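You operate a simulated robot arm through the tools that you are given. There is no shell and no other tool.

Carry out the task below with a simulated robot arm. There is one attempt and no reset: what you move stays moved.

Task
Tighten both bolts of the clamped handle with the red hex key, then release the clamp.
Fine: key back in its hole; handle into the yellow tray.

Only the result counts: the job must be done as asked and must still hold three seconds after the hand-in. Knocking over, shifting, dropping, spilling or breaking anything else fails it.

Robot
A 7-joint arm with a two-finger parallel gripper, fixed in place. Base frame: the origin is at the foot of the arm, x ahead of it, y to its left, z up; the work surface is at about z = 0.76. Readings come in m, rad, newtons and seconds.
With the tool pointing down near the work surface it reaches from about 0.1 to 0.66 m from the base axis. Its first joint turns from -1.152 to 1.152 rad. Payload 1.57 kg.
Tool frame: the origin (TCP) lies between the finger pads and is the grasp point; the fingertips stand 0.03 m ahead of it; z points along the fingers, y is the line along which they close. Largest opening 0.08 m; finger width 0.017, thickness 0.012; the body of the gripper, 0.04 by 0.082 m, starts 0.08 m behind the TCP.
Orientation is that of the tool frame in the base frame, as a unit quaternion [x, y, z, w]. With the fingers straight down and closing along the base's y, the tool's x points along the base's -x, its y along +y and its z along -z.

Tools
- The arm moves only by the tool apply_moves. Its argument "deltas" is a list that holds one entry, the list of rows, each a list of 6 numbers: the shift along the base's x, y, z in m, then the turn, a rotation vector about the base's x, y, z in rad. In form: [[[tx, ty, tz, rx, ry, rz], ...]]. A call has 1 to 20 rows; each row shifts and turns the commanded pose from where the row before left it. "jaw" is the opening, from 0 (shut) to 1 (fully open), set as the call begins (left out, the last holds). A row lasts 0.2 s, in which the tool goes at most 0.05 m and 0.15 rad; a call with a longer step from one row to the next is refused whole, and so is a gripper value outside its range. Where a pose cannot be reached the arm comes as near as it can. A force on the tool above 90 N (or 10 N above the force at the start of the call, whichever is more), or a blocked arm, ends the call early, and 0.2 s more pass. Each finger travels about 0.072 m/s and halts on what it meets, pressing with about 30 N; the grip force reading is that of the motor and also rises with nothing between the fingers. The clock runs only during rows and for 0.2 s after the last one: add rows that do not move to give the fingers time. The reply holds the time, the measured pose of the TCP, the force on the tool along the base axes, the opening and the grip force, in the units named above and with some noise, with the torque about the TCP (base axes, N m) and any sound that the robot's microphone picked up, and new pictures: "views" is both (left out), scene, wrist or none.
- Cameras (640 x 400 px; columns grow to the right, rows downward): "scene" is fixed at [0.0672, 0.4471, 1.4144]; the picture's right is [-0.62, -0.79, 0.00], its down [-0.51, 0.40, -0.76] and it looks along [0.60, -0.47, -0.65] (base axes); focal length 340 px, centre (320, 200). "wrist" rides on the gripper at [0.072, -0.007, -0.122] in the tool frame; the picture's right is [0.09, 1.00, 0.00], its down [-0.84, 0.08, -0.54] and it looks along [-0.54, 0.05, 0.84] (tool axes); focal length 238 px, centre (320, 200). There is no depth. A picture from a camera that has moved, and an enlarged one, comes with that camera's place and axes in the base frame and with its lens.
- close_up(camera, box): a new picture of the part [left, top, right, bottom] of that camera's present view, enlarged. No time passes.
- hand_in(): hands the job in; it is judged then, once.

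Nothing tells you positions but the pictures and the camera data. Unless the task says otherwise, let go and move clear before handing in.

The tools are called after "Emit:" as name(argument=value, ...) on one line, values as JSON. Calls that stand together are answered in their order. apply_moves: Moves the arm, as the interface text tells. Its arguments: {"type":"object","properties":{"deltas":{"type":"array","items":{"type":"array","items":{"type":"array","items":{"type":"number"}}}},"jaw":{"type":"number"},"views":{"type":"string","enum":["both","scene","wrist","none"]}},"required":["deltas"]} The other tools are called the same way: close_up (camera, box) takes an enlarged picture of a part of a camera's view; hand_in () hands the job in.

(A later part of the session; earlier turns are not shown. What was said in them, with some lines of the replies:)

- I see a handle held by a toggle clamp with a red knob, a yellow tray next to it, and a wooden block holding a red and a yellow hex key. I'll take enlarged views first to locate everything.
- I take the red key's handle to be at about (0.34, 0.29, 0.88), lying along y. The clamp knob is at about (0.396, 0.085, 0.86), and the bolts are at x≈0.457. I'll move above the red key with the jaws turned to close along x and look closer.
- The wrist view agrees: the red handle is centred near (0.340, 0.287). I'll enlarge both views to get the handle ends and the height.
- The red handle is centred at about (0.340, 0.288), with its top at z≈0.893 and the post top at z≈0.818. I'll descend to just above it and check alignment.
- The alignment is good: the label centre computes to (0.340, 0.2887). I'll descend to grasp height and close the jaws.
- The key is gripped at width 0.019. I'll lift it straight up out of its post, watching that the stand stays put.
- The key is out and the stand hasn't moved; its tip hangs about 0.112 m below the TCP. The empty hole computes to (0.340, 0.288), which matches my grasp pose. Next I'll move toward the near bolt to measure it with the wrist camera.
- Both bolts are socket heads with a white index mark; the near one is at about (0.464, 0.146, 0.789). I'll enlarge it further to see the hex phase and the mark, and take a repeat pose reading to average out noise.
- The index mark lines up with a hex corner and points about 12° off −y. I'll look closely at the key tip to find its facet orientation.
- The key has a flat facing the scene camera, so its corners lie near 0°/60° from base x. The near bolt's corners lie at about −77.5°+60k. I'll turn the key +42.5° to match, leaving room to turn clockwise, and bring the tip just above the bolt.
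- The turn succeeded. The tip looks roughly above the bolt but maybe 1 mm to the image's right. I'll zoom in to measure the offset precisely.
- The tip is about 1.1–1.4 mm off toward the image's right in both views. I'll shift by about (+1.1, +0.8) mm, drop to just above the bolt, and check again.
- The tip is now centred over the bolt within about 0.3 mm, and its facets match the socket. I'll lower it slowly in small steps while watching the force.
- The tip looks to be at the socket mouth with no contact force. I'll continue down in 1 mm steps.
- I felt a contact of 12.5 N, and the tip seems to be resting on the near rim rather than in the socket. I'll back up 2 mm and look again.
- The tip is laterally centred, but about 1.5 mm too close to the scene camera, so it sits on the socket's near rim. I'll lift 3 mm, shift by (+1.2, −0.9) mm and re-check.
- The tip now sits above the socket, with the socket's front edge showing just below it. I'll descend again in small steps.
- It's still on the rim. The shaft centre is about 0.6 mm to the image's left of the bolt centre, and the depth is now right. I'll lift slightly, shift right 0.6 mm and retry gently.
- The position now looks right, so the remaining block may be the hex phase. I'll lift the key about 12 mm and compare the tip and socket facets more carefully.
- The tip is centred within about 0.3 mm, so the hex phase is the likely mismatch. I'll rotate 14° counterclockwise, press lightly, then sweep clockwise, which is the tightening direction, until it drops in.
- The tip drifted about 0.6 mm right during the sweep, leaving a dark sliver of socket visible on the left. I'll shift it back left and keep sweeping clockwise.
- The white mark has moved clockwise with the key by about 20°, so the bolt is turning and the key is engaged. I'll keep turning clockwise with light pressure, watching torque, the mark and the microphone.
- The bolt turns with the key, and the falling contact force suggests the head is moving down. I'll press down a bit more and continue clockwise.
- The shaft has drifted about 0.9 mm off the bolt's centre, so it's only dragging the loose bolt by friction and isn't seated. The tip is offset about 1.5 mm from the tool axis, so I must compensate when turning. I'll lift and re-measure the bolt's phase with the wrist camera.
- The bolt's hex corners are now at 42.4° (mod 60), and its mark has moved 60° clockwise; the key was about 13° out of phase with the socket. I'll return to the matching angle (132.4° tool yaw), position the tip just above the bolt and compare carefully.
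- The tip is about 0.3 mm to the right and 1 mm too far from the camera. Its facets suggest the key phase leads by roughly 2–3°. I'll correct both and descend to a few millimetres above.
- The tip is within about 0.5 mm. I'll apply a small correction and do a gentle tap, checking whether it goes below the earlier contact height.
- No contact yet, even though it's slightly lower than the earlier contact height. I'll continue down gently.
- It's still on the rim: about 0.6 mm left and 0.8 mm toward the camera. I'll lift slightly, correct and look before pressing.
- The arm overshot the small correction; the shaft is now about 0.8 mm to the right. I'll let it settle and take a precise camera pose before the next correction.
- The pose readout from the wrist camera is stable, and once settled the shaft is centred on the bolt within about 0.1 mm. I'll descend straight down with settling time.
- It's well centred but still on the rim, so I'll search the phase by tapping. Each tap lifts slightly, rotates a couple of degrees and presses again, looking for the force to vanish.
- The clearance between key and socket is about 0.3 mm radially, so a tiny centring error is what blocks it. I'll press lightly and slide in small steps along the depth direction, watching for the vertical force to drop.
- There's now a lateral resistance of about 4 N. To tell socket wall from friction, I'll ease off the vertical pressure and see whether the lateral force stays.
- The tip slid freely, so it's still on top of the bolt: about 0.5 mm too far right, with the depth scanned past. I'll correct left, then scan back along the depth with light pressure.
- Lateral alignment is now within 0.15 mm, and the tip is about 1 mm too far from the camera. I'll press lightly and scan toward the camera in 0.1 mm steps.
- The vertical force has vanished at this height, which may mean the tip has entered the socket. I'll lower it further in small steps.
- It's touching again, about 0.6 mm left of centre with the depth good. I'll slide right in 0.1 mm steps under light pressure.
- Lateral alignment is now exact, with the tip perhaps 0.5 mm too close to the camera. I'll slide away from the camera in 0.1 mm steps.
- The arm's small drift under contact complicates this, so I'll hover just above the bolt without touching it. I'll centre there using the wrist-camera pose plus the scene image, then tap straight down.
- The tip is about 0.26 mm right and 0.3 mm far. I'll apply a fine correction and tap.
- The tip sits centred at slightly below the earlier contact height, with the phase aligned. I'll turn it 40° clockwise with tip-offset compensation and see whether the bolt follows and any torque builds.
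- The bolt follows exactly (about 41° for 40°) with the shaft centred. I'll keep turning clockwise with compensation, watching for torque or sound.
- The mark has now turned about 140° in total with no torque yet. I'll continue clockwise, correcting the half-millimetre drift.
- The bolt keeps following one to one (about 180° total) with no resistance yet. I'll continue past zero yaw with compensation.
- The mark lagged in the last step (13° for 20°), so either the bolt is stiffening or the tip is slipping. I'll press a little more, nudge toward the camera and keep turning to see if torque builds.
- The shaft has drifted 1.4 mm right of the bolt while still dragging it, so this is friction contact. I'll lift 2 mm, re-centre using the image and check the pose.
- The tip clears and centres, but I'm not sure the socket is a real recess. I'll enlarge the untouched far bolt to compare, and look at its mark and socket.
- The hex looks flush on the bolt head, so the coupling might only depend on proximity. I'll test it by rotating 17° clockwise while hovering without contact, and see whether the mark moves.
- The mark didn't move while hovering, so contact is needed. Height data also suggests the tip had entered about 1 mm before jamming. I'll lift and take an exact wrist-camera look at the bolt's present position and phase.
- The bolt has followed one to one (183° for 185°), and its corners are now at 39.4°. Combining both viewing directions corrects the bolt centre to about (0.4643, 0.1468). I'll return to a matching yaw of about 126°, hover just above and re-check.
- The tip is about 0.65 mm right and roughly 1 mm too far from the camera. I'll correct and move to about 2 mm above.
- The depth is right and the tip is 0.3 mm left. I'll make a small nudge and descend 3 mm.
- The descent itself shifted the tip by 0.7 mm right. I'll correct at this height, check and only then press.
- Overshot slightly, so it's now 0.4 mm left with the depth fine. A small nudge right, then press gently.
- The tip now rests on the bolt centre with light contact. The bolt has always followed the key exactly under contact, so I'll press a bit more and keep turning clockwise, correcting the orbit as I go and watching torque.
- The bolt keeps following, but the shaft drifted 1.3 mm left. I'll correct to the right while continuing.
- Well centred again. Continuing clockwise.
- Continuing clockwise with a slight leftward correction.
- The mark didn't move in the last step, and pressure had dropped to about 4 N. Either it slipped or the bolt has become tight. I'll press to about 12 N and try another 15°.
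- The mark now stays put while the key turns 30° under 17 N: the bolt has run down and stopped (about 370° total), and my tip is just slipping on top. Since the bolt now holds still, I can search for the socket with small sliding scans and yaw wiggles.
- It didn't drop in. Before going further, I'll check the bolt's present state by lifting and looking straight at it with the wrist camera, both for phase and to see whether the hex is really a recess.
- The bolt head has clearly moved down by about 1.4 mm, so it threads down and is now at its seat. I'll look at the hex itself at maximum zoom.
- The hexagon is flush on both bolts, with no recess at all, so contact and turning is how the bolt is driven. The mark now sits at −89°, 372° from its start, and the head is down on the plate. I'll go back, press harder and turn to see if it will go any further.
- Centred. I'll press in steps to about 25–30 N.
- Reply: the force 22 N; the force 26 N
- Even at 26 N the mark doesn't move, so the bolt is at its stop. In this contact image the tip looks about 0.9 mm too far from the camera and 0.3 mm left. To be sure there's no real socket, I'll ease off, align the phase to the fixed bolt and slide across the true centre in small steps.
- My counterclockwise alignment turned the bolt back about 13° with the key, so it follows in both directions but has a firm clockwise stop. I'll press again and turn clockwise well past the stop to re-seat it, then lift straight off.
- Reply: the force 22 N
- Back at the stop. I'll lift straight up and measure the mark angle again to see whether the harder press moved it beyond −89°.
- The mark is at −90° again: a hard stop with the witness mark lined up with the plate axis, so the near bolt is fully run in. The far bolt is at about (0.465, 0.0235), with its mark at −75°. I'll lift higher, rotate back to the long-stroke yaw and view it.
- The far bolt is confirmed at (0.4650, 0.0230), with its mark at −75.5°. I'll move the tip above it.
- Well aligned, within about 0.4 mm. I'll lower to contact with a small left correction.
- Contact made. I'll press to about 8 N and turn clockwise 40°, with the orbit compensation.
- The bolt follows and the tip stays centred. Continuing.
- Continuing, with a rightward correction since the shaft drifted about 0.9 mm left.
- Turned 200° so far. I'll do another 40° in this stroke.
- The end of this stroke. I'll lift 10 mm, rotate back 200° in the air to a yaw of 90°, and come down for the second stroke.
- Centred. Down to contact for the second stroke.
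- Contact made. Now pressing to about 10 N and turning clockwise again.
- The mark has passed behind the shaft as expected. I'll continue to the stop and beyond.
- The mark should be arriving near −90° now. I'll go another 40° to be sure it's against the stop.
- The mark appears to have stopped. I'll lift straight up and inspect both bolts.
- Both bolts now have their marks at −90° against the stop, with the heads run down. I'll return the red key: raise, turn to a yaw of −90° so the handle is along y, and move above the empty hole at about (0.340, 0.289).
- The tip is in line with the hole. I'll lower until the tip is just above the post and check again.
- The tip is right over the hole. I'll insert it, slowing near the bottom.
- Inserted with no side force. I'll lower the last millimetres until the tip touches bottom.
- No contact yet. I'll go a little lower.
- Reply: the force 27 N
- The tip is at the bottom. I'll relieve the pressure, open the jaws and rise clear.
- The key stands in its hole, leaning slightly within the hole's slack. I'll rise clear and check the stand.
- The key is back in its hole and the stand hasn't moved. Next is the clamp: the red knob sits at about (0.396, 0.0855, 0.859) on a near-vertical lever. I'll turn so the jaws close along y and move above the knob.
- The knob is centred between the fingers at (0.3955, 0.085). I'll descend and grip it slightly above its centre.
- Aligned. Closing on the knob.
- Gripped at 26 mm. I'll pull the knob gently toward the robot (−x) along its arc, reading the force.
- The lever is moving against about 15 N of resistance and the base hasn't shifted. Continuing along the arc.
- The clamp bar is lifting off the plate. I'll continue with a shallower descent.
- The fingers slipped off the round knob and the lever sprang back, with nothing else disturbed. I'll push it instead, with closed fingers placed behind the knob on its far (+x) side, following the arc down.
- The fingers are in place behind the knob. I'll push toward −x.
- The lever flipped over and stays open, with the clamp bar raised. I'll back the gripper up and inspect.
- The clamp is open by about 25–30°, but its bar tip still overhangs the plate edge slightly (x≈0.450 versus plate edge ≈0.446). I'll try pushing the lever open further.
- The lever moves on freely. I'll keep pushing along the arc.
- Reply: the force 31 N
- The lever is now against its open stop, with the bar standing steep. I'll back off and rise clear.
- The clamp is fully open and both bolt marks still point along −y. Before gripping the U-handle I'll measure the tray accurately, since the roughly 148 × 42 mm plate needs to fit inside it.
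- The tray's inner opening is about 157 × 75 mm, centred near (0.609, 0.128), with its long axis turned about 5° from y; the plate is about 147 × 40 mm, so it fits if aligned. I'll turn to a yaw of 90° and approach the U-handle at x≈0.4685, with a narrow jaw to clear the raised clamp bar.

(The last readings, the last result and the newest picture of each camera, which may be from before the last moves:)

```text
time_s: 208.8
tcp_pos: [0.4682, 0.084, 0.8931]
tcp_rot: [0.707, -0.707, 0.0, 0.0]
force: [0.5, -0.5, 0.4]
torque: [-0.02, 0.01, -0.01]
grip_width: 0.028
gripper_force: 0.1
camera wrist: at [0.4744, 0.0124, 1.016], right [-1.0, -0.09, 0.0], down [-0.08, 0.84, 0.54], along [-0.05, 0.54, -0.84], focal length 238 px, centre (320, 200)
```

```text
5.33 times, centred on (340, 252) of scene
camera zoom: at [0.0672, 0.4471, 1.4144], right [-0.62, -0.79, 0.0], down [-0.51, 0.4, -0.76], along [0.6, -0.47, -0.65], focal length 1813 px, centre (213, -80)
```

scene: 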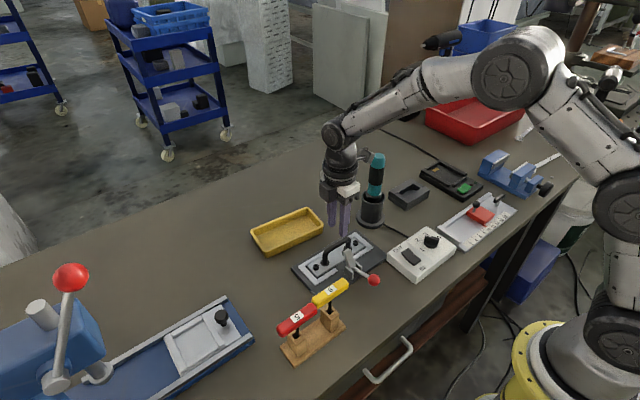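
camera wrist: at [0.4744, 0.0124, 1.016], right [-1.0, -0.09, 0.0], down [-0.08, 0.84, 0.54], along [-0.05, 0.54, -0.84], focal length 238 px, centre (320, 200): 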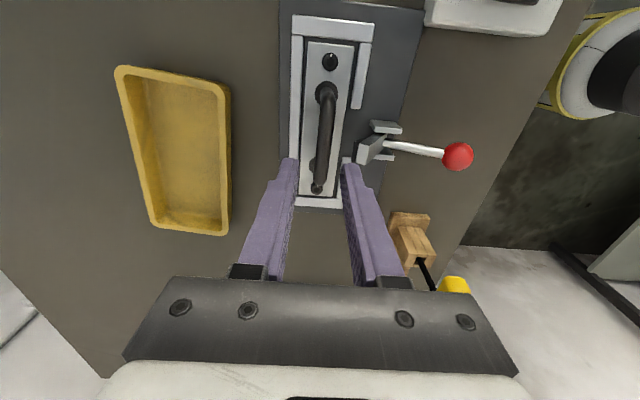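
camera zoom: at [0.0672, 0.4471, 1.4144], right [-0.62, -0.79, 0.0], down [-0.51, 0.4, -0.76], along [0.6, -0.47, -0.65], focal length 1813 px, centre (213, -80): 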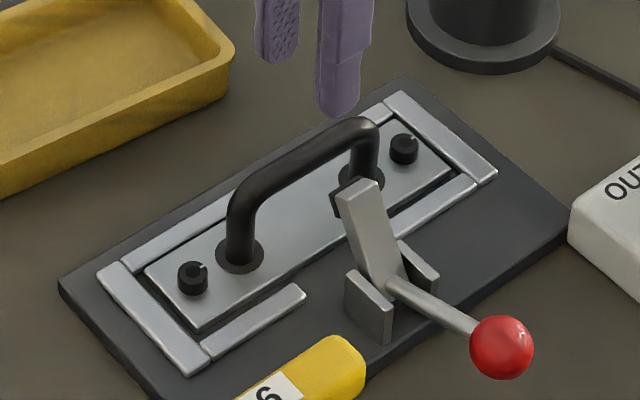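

The fingers straddle the U-handle with a few millimetres of margin, including to the raised clamp bar. I'll descend to the grip height.

Emit:
apply_moves(deltas=[[[0, 0.0003, -0.03, 0, 0, 0], [0, 0, -0.02, 0, 0, 0], [0, 0, -0.012, 0, 0, 0], [0, 0, -0.008, 0, 0, 0], [0, 0, 0, 0, 0, 0], [0, 0, 0, 0, 0, 0]]], views="wrist")

Emit:
close_up(camera="scene", box=[290, 215, 390, 290])

```text
time_s: 210.2
tcp_pos: [0.4685, 0.0845, 0.8236]
tcp_rot: [0.707, -0.707, 0.0, -0.001]
force: [-0.2, -0.1, 0.1]
torque: [0.01, 0.0, 0.01]
grip_width: 0.028
gripper_force: 0.1
camera wrist: at [0.4743, 0.0132, 0.9454], right [-1.0, -0.09, 0.0], down [-0.08, 0.84, 0.54], along [-0.05, 0.54, -0.84], focal length 238 px, centre (320, 200)
```

wrist: 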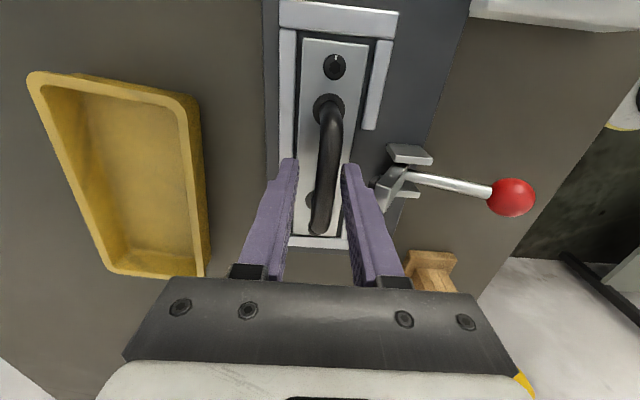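

```text
5.33 times, centred on (340, 252) of scene
camera zoom: at [0.0672, 0.4471, 1.4144], right [-0.62, -0.79, 0.0], down [-0.51, 0.4, -0.76], along [0.6, -0.47, -0.65], focal length 1813 px, centre (213, -80)
```

zoom: 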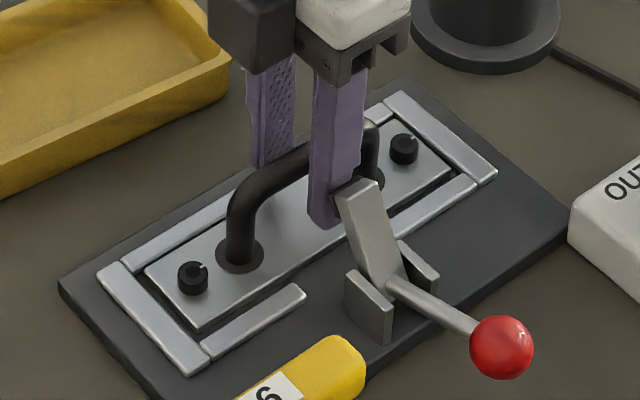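

Fingers are around the handle bar. Closing the grip.

Emit:
apply_moves(deltas=[[[0, 0, 0, 0, 0, 0], [0, 0, 0, 0, 0, 0], [0, 0, 0, 0, 0, 0], [0, 0, 0, 0, 0, 0]]], jaw=0, views="wrist")

Emit:
apply_moves(deltas=[[[0, 0, 0.003, 0, 0, 0], [0, 0, 0.003, 0, 0, 0], [0, 0, 0, 0, 0, 0]]], views="none")

Emit:
close_up(camera="scene", box=[290, 215, 390, 290])

```text
time_s: 211.2
tcp_pos: [0.4676, 0.0845, 0.8223]
tcp_rot: [-0.707, 0.707, 0.0, 0.0]
force: [0.2, -0.5, -1.2]
torque: [0.04, 0.01, -0.02]
grip_width: 0.0124
gripper_force: 29.6
camera wrist: at [0.4743, 0.0132, 0.9455], right [-1.0, -0.09, 0.0], down [-0.08, 0.84, 0.54], along [-0.05, 0.54, -0.84], focal length 238 px, centre (320, 200)
```

wrist: 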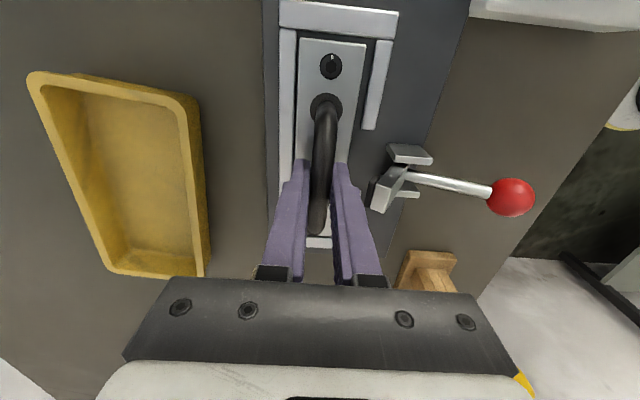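

```text
time_s: 212.0
tcp_pos: [0.4677, 0.086, 0.829]
tcp_rot: [0.707, -0.707, -0.001, 0.0]
force: [-0.3, -0.1, -2.5]
torque: [0.0, 0.03, 0.01]
grip_width: 0.0123
gripper_force: 29.5
```

```text
5.33 times, centred on (340, 252) of scene
camera zoom: at [0.0672, 0.4471, 1.4144], right [-0.62, -0.79, 0.0], down [-0.51, 0.4, -0.76], along [0.6, -0.47, -0.65], focal length 1813 px, centre (213, -80)
```

zoom: 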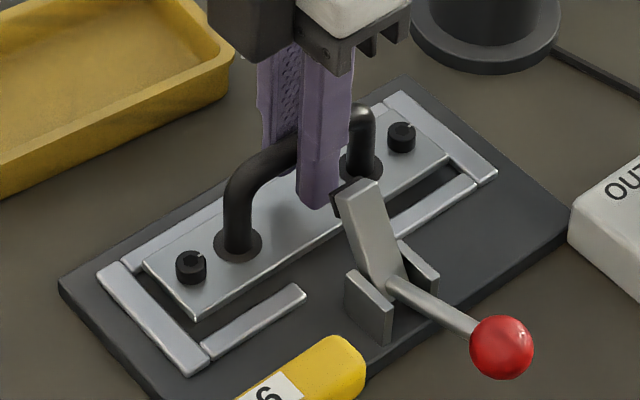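

The handle lifts freely, at about 2 N. I'll raise it straight up, clear of the clamp.

Emit:
apply_moves(deltas=[[[0.001, 0, 0.006, 0, 0, 0], [0.002, 0, 0.012, 0, 0, 0], [0.002, 0, 0.02, 0, 0, 0], [0.002, 0, 0.03, 0, 0, 0], [0.002, 0, 0.03, 0, 0, 0], [0.002, 0, 0.02, 0, 0, 0], [0, 0, 0, 0, 0, 0], [0, 0, 0, 0, 0, 0]]], views="both")

Emit:
close_up(camera="scene", box=[240, 180, 400, 300])

```text
time_s: 213.8
tcp_pos: [0.4793, 0.0847, 0.9469]
tcp_rot: [0.707, -0.707, 0.0, 0.0]
force: [0.1, -0.2, -2.0]
torque: [-0.03, 0.02, -0.01]
grip_width: 0.0122
gripper_force: 29.5
camera wrist: at [0.4856, 0.0125, 1.0694], right [-1.0, -0.09, 0.0], down [-0.08, 0.84, 0.54], along [-0.05, 0.54, -0.84], focal length 238 px, centre (320, 200)
```

scene: 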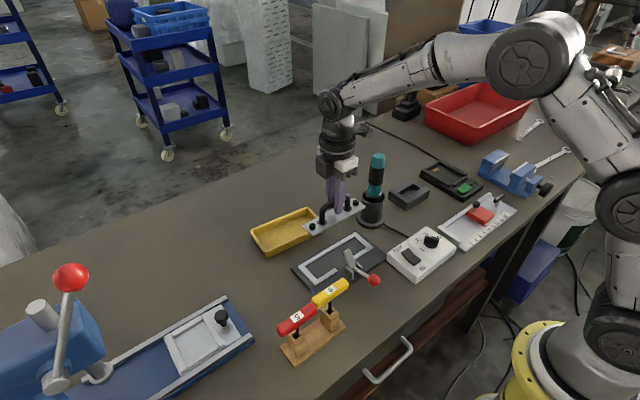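
wrist: 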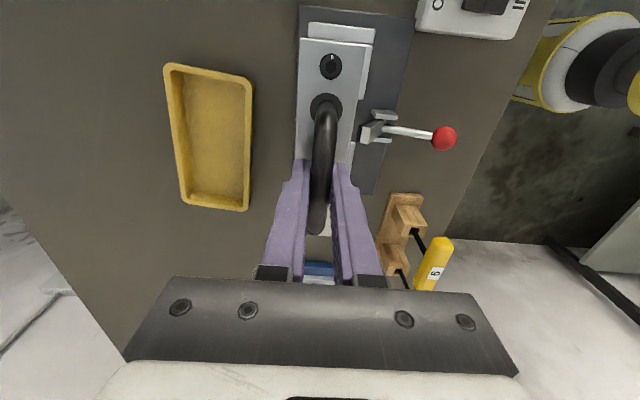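

```text
3.33 times, centred on (320, 240) of scene
camera zoom: at [0.0672, 0.4471, 1.4144], right [-0.62, -0.79, 0.0], down [-0.51, 0.4, -0.76], along [0.6, -0.47, -0.65], focal length 1133 px, centre (320, 67)
```

zoom: 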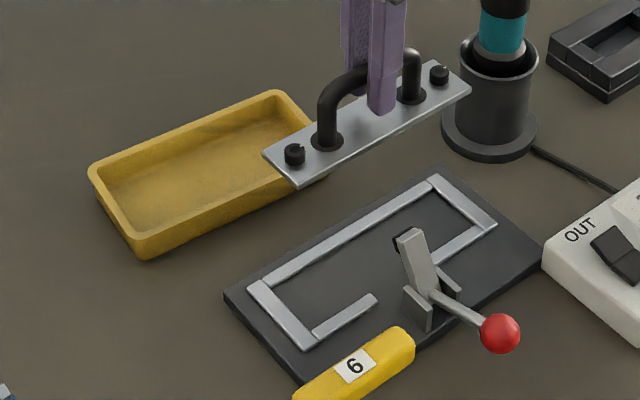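

The handle is up and level. I'll check the tray once more from this view before moving over it.

Emit:
close_up(camera="wrist", box=[140, 45, 280, 225])

Emit:
close_up(camera="wrist", box=[270, 20, 400, 120])

```text
2.22 times, centred on (210, 135) of wrist
camera zoom: at [0.4856, 0.0125, 1.0694], right [-1.0, -0.09, 0.0], down [-0.08, 0.84, 0.54], along [-0.05, 0.54, -0.84], focal length 530 px, centre (564, 344)
```

zoom: 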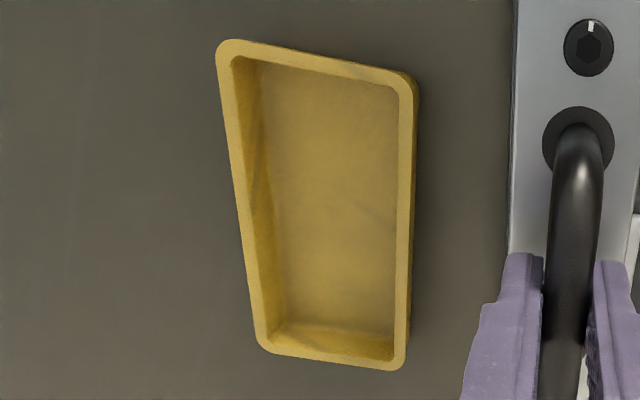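

```text
4.00 times, centred on (335, 70) of wrist
camera zoom: at [0.4856, 0.0125, 1.0694], right [-1.0, -0.09, 0.0], down [-0.08, 0.84, 0.54], along [-0.05, 0.54, -0.84], focal length 953 px, centre (260, 720)
```

zoom: 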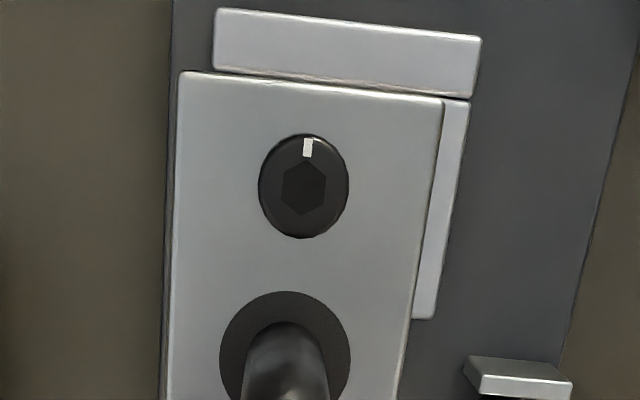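

The tray centre averages (0.6085, 0.129), turned 5.2°. I'll carry the handle over it, rotate −5.2° and lower to just above the rim to check alignment.

Emit:
apply_moves(deltas=[[[0.026, 0.009, 0, 0, 0, -0.0182], [0.026, 0.009, 0, 0, 0, -0.0182], [0.026, 0.009, 0, 0, 0, -0.0182], [0.026, 0.009, 0, 0, 0, -0.0182], [0.026, 0.0092, 0, 0, 0, -0.0182], [0, 0, -0.03, 0, 0, 0], [0, 0, -0.03, 0, 0, 0], [0, 0, 0, 0, 0, 0], [0, 0, 0, 0, 0, 0]]], views="both")

Emit:
close_up(camera="scene", box=[230, 180, 350, 270])

Emit:
close_up(camera="wrist", box=[230, 0, 410, 280])

```text
time_s: 215.8
tcp_pos: [0.6079, 0.1288, 0.8879]
tcp_rot: [-0.674, 0.739, 0.0, 0.0]
force: [-0.1, 0.4, -2.4]
torque: [0.01, -0.01, 0.0]
grip_width: 0.0123
gripper_force: 29.6
camera wrist: at [0.6077, 0.0567, 1.0105], right [-1.0, 0.0, 0.0], down [0.0, 0.84, 0.54], along [0.0, 0.54, -0.84], focal length 238 px, centre (320, 200)
```

scene: 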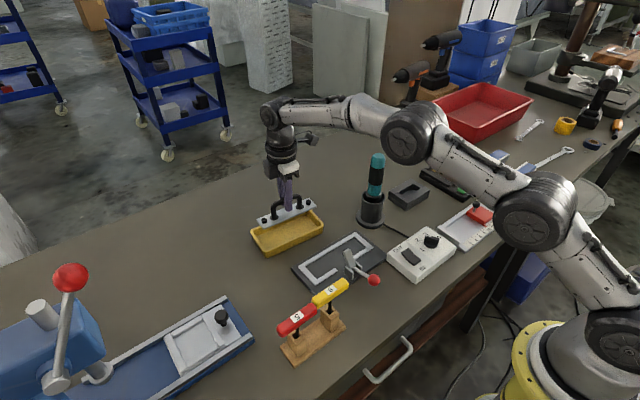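
wrist: 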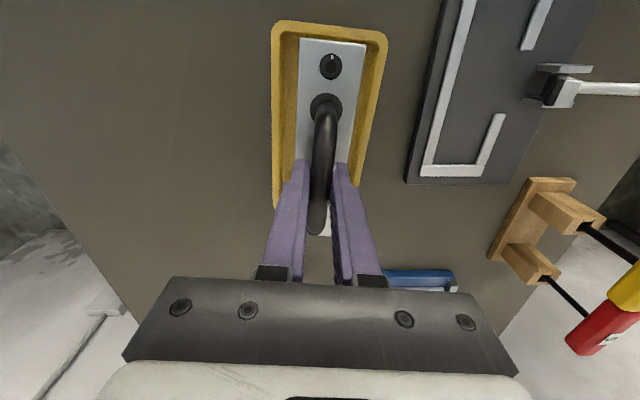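

```text
4.44 times, centred on (290, 225) of scene
camera zoom: at [0.0672, 0.4471, 1.4144], right [-0.62, -0.79, 0.0], down [-0.51, 0.4, -0.76], along [0.6, -0.47, -0.65], focal length 1511 px, centre (453, 89)
```

zoom: 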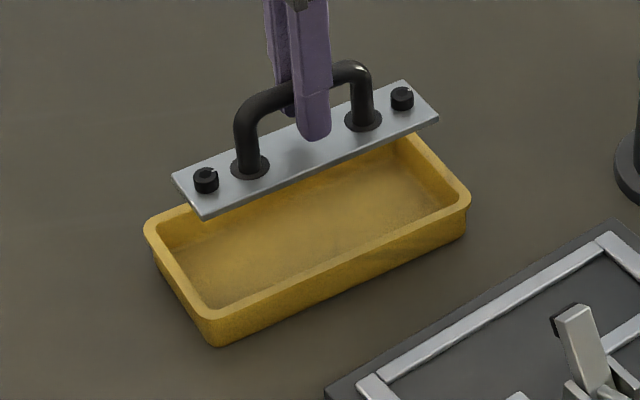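

```text
1.43 times, centred on (320, 140) of wrist
camera zoom: at [0.6077, 0.0567, 1.0105], right [-1.0, 0.0, 0.0], down [0.0, 0.84, 0.54], along [0.0, 0.54, -0.84], focal length 340 px, centre (320, 286)
```

zoom: 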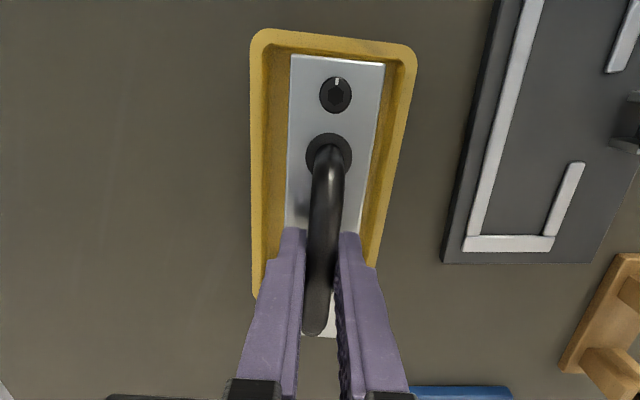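

The plate is centred across the tray; along its length it's about 3 mm from one end and 8 mm from the other. I'll shift +2.5 mm in y and lower it in.

Emit:
apply_moves(deltas=[[[0.0002, 0.0025, -0.02, 0, 0, 0], [0, 0, -0.02, 0, 0, 0], [0, 0, -0.012, 0, 0, 0], [0, 0, 0, 0, 0, 0], [0, 0, 0, 0, 0, 0]]], views="wrist")

Emit:
close_up(camera="scene", box=[230, 180, 350, 270])

Emit:
close_up(camera="wrist", box=[230, 0, 410, 280])

```text
time_s: 217.0
tcp_pos: [0.6077, 0.1321, 0.8357]
tcp_rot: [-0.674, 0.739, -0.001, 0.0]
force: [-0.4, 0.7, -2.5]
torque: [-0.02, 0.0, 0.0]
grip_width: 0.0121
gripper_force: 29.1
camera wrist: at [0.6087, 0.06, 0.9572], right [-1.0, 0.0, 0.0], down [0.0, 0.84, 0.54], along [0.0, 0.54, -0.84], focal length 238 px, centre (320, 200)
```

wrist: 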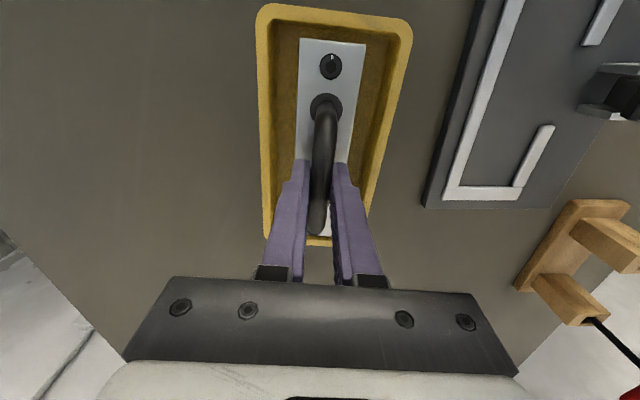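

```text
4.44 times, centred on (290, 225) of scene
camera zoom: at [0.0672, 0.4471, 1.4144], right [-0.62, -0.79, 0.0], down [-0.51, 0.4, -0.76], along [0.6, -0.47, -0.65], focal length 1511 px, centre (453, 89)
```

zoom: 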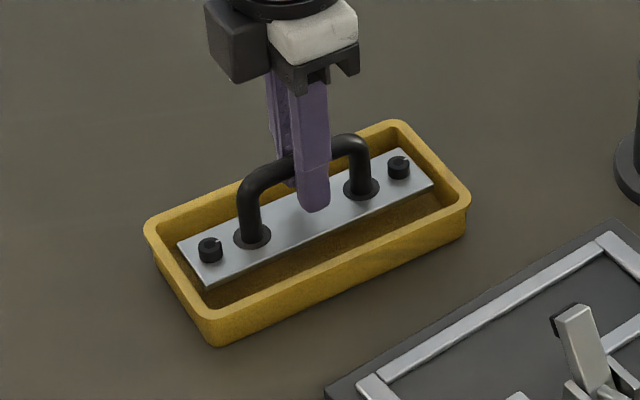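

```text
1.43 times, centred on (320, 140) of wrist
camera zoom: at [0.6087, 0.06, 0.9572], right [-1.0, 0.0, 0.0], down [0.0, 0.84, 0.54], along [0.0, 0.54, -0.84], focal length 340 px, centre (320, 286)
```

zoom: 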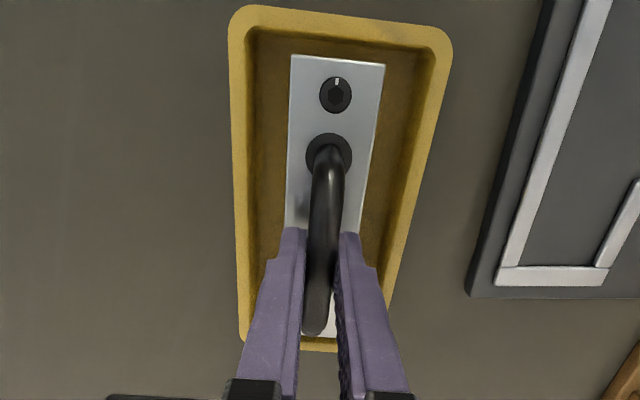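

Well centred inside the rim. I'll lower the last 15–20 mm with force checks.

Emit:
apply_moves(deltas=[[[0, 0, -0.006, 0, 0, 0], [0, 0, -0.005, 0, 0, 0], [0, 0, -0.003, 0, 0, 0], [0, 0, 0, 0, 0, 0]]], views="none")

Emit:
apply_moves(deltas=[[[0, 0, -0.0015, 0, 0, 0], [0, 0, -0.0015, 0, 0, 0], [0, 0, 0, 0, 0, 0]]], views="none")

Emit:
close_up(camera="scene", box=[230, 180, 350, 270])

```text
time_s: 218.0
tcp_pos: [0.6094, 0.133, 0.8213]
tcp_rot: [-0.674, 0.738, 0.0, 0.0]
force: [-0.2, -0.6, -2.8]
torque: [-0.01, 0.03, 0.03]
grip_width: 0.0121
gripper_force: 29.7
```

```text
time_s: 218.8
tcp_pos: [0.6096, 0.1338, 0.817]
tcp_rot: [-0.675, 0.738, 0.0, 0.0]
force: [0.6, -0.3, -3.0]
torque: [0.02, -0.03, -0.05]
grip_width: 0.0122
gripper_force: 29.6
```

```text
4.44 times, centred on (290, 225) of scene
camera zoom: at [0.0672, 0.4471, 1.4144], right [-0.62, -0.79, 0.0], down [-0.51, 0.4, -0.76], along [0.6, -0.47, -0.65], focal length 1511 px, centre (453, 89)
```

zoom: 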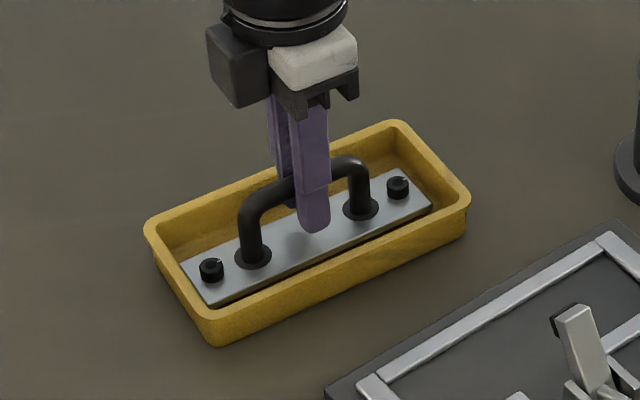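

Still hanging free and nicely centred. A few more millimetres until it touches the floor.

Emit:
apply_moves(deltas=[[[0, 0, -0.001, 0, 0, 0], [0, 0, -0.001, 0, 0, 0], [0, 0, 0, 0, 0, 0]]], views="none")

Emit:
apply_moves(deltas=[[[0, 0, -0.001, 0, 0, 0], [0, 0, -0.001, 0, 0, 0], [0, 0, 0, 0, 0, 0]]], views="none")

Emit:
apply_moves(deltas=[[[0, 0, -0.001, 0, 0, 0], [0, 0, 0, 0, 0, 0]]], views="none")

```text
time_s: 219.6
tcp_pos: [0.6096, 0.1327, 0.816]
tcp_rot: [-0.675, 0.738, -0.001, 0.0]
force: [-0.2, 0.1, -1.1]
torque: [0.01, -0.02, 0.01]
grip_width: 0.0124
gripper_force: 29.0
```

```text
time_s: 220.4
tcp_pos: [0.6111, 0.1318, 0.817]
tcp_rot: [-0.674, 0.739, -0.002, 0.001]
force: [-4.2, -0.3, 9.1]
torque: [-0.28, 0.08, -0.01]
grip_width: 0.0122
gripper_force: 29.4
```

```text
time_s: 221.0
tcp_pos: [0.6105, 0.1323, 0.8148]
tcp_rot: [-0.674, 0.738, -0.001, 0.003]
force: [-6.0, -2.7, 20.3]
torque: [-0.32, 0.06, -0.05]
grip_width: 0.0122
gripper_force: 29.4
```

It's on the tray floor. I'll unload the pressure and open the jaws modestly.

Emit:
apply_moves(deltas=[[[0, 0, 0.0015, 0, 0, 0], [0, 0, 0.001, 0, 0, 0], [0, 0, 0, 0, 0, 0]]], views="none")

Emit:
apply_moves(deltas=[[[0, 0, 0, 0, 0, 0], [0, 0, 0, 0, 0, 0], [0, 0, 0, 0, 0, 0]]], jaw=0.4, views="wrist")

Emit:
close_up(camera="scene", box=[230, 180, 350, 270])

```text
time_s: 221.8
tcp_pos: [0.6099, 0.133, 0.815]
tcp_rot: [-0.674, 0.738, 0.0, 0.001]
force: [3.1, 1.0, 11.2]
torque: [0.1, -0.13, -0.01]
grip_width: 0.0124
gripper_force: 29.9
```

```text
time_s: 222.6
tcp_pos: [0.61, 0.1325, 0.8164]
tcp_rot: [-0.674, 0.739, 0.0, 0.0]
force: [0.7, -0.7, -0.1]
torque: [-0.01, 0.0, 0.0]
grip_width: 0.0321
gripper_force: 0.0
camera wrist: at [0.6093, 0.0604, 0.9378], right [-1.0, 0.0, 0.0], down [0.0, 0.84, 0.54], along [0.0, 0.54, -0.84], focal length 238 px, centre (320, 200)
```

wrist: 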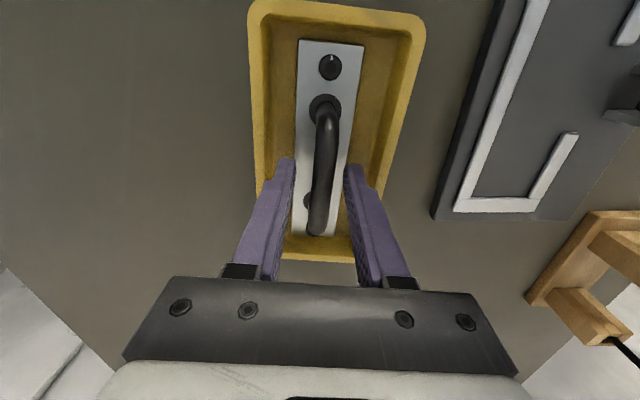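

```text
4.44 times, centred on (290, 225) of scene
camera zoom: at [0.0672, 0.4471, 1.4144], right [-0.62, -0.79, 0.0], down [-0.51, 0.4, -0.76], along [0.6, -0.47, -0.65], focal length 1511 px, centre (453, 89)
```

zoom: 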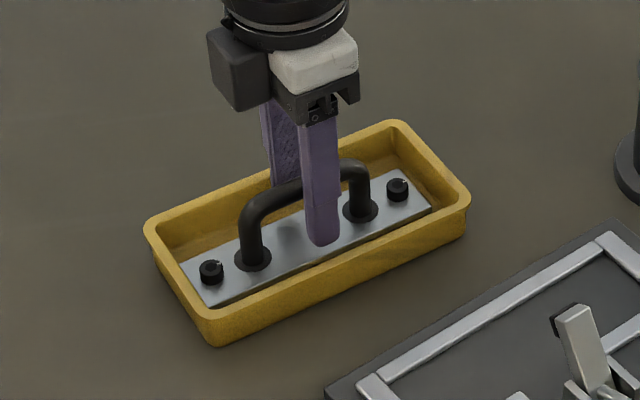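

The handle sits free in the tray. I'll rise straight up and clear, then inspect everything.

Emit:
apply_moves(deltas=[[[0, 0, 0.01, 0, 0, 0], [0, 0, 0.02, 0, 0, 0], [0, 0, 0.03, 0, 0, 0], [0, 0, 0.04, 0, 0, 0], [0, 0, 0.04, 0, 0, 0], [-0.03, 0, 0.03, 0, 0, 0], [-0.04, 0, 0.02, 0, 0, 0], [-0.04, 0, 0.02, 0, 0, 0], [0, 0, 0, 0, 0, 0]]], views="both")

Emit:
close_up(camera="scene", box=[230, 180, 400, 300])

Emit:
close_up(camera="scene", box=[250, 260, 370, 370])

Emit:
close_up(camera="wrist", box=[200, 40, 340, 170])

```text
time_s: 224.6
tcp_pos: [0.4984, 0.1311, 1.0248]
tcp_rot: [-0.675, 0.738, 0.0, 0.001]
force: [-0.3, 0.7, 0.5]
torque: [0.01, -0.01, -0.01]
grip_width: 0.032
gripper_force: 0.1
camera wrist: at [0.4983, 0.0598, 1.1474], right [-1.0, 0.0, 0.0], down [0.0, 0.84, 0.54], along [0.0, 0.54, -0.84], focal length 238 px, centre (320, 200)
```

scene: 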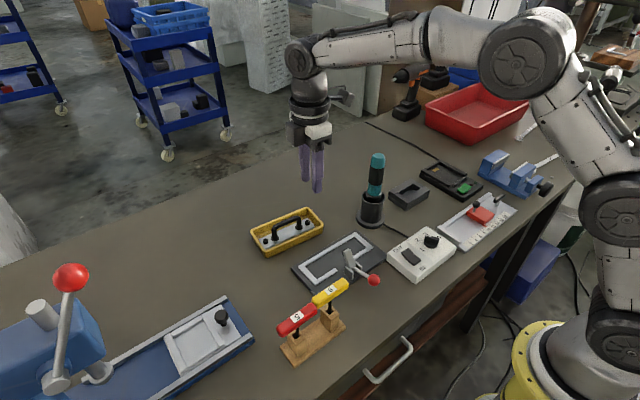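
wrist: 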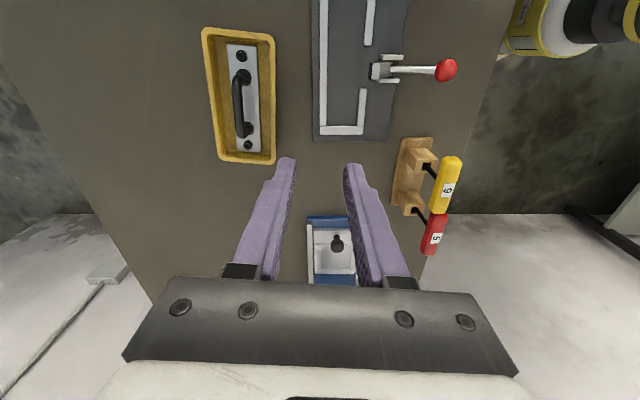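

```text
3.33 times, centred on (315, 240) of scene
camera zoom: at [0.0671, 0.4471, 1.4144], right [-0.62, -0.79, 0.0], down [-0.51, 0.4, -0.76], along [0.6, -0.47, -0.65], focal length 1133 px, centre (337, 67)
```

zoom: 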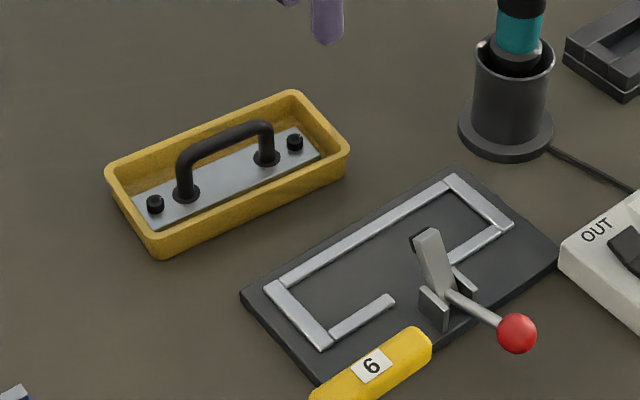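

```text
3.64 times, centred on (310, 315) of scene
camera zoom: at [0.0671, 0.4471, 1.4144], right [-0.62, -0.79, 0.0], down [-0.51, 0.4, -0.76], along [0.6, -0.47, -0.65], focal length 1236 px, centre (356, -218)
```

zoom: 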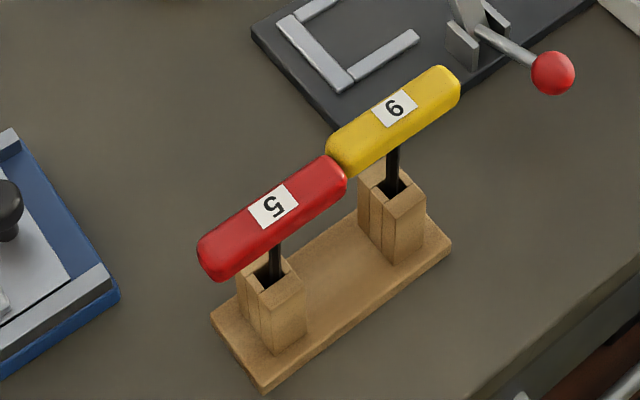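

```text
3.08 times, centred on (270, 105) of wrist
camera zoom: at [0.4983, 0.0598, 1.1474], right [-1.0, 0.0, 0.0], down [0.0, 0.84, 0.54], along [0.0, 0.54, -0.84], focal length 733 px, centre (474, 492)
```

zoom: 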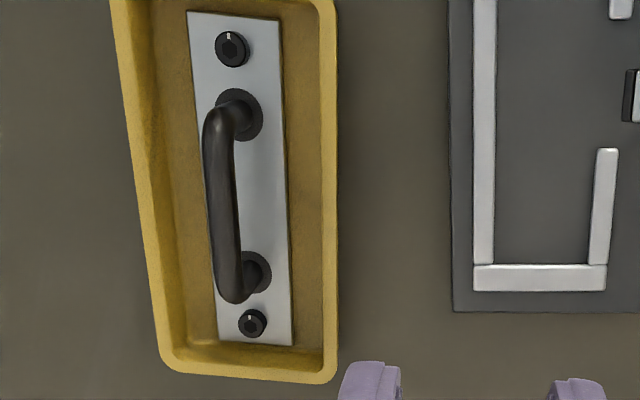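

The handle sits flat inside the yellow tray with both bolt marks at their stops. The clamp is open, the red key is back in its hole, and the stand hasn't moved. The gripper is clear, so I'm handing in.

Emit:
hand_in()

```text
The job is handed in.
```

I handed the job in with both bolts turned to a hard stop, but I never confirmed how tight they are. I don't have the verdict yet.

- **Bolts:** I turned each one about 370° clockwise with the red key, until it would not move further. At that point the white marks on both bolts lined up with the long edge of the handle's base plate. The key never dropped into a socket; it turned the bolts by pressing on top of their heads. I felt no clear rise in torque and heard no click. If tightness is judged by torque, this is the likeliest reason to fail.
- **Clamp:** the lever is pushed to its open stop. My first try slipped off the knob and the lever sprang back, with no visible effect on anything else. The second push opened it.
- **Red key:** it is back in its own hole, turned half around from how it started and leaning slightly toward the robot. The wooden stand did not move.
- **Handle:** it sits flat inside the yellow tray, and the gripper has let go and moved clear.

In the last pictures nothing else looked shifted, dropped or knocked over.
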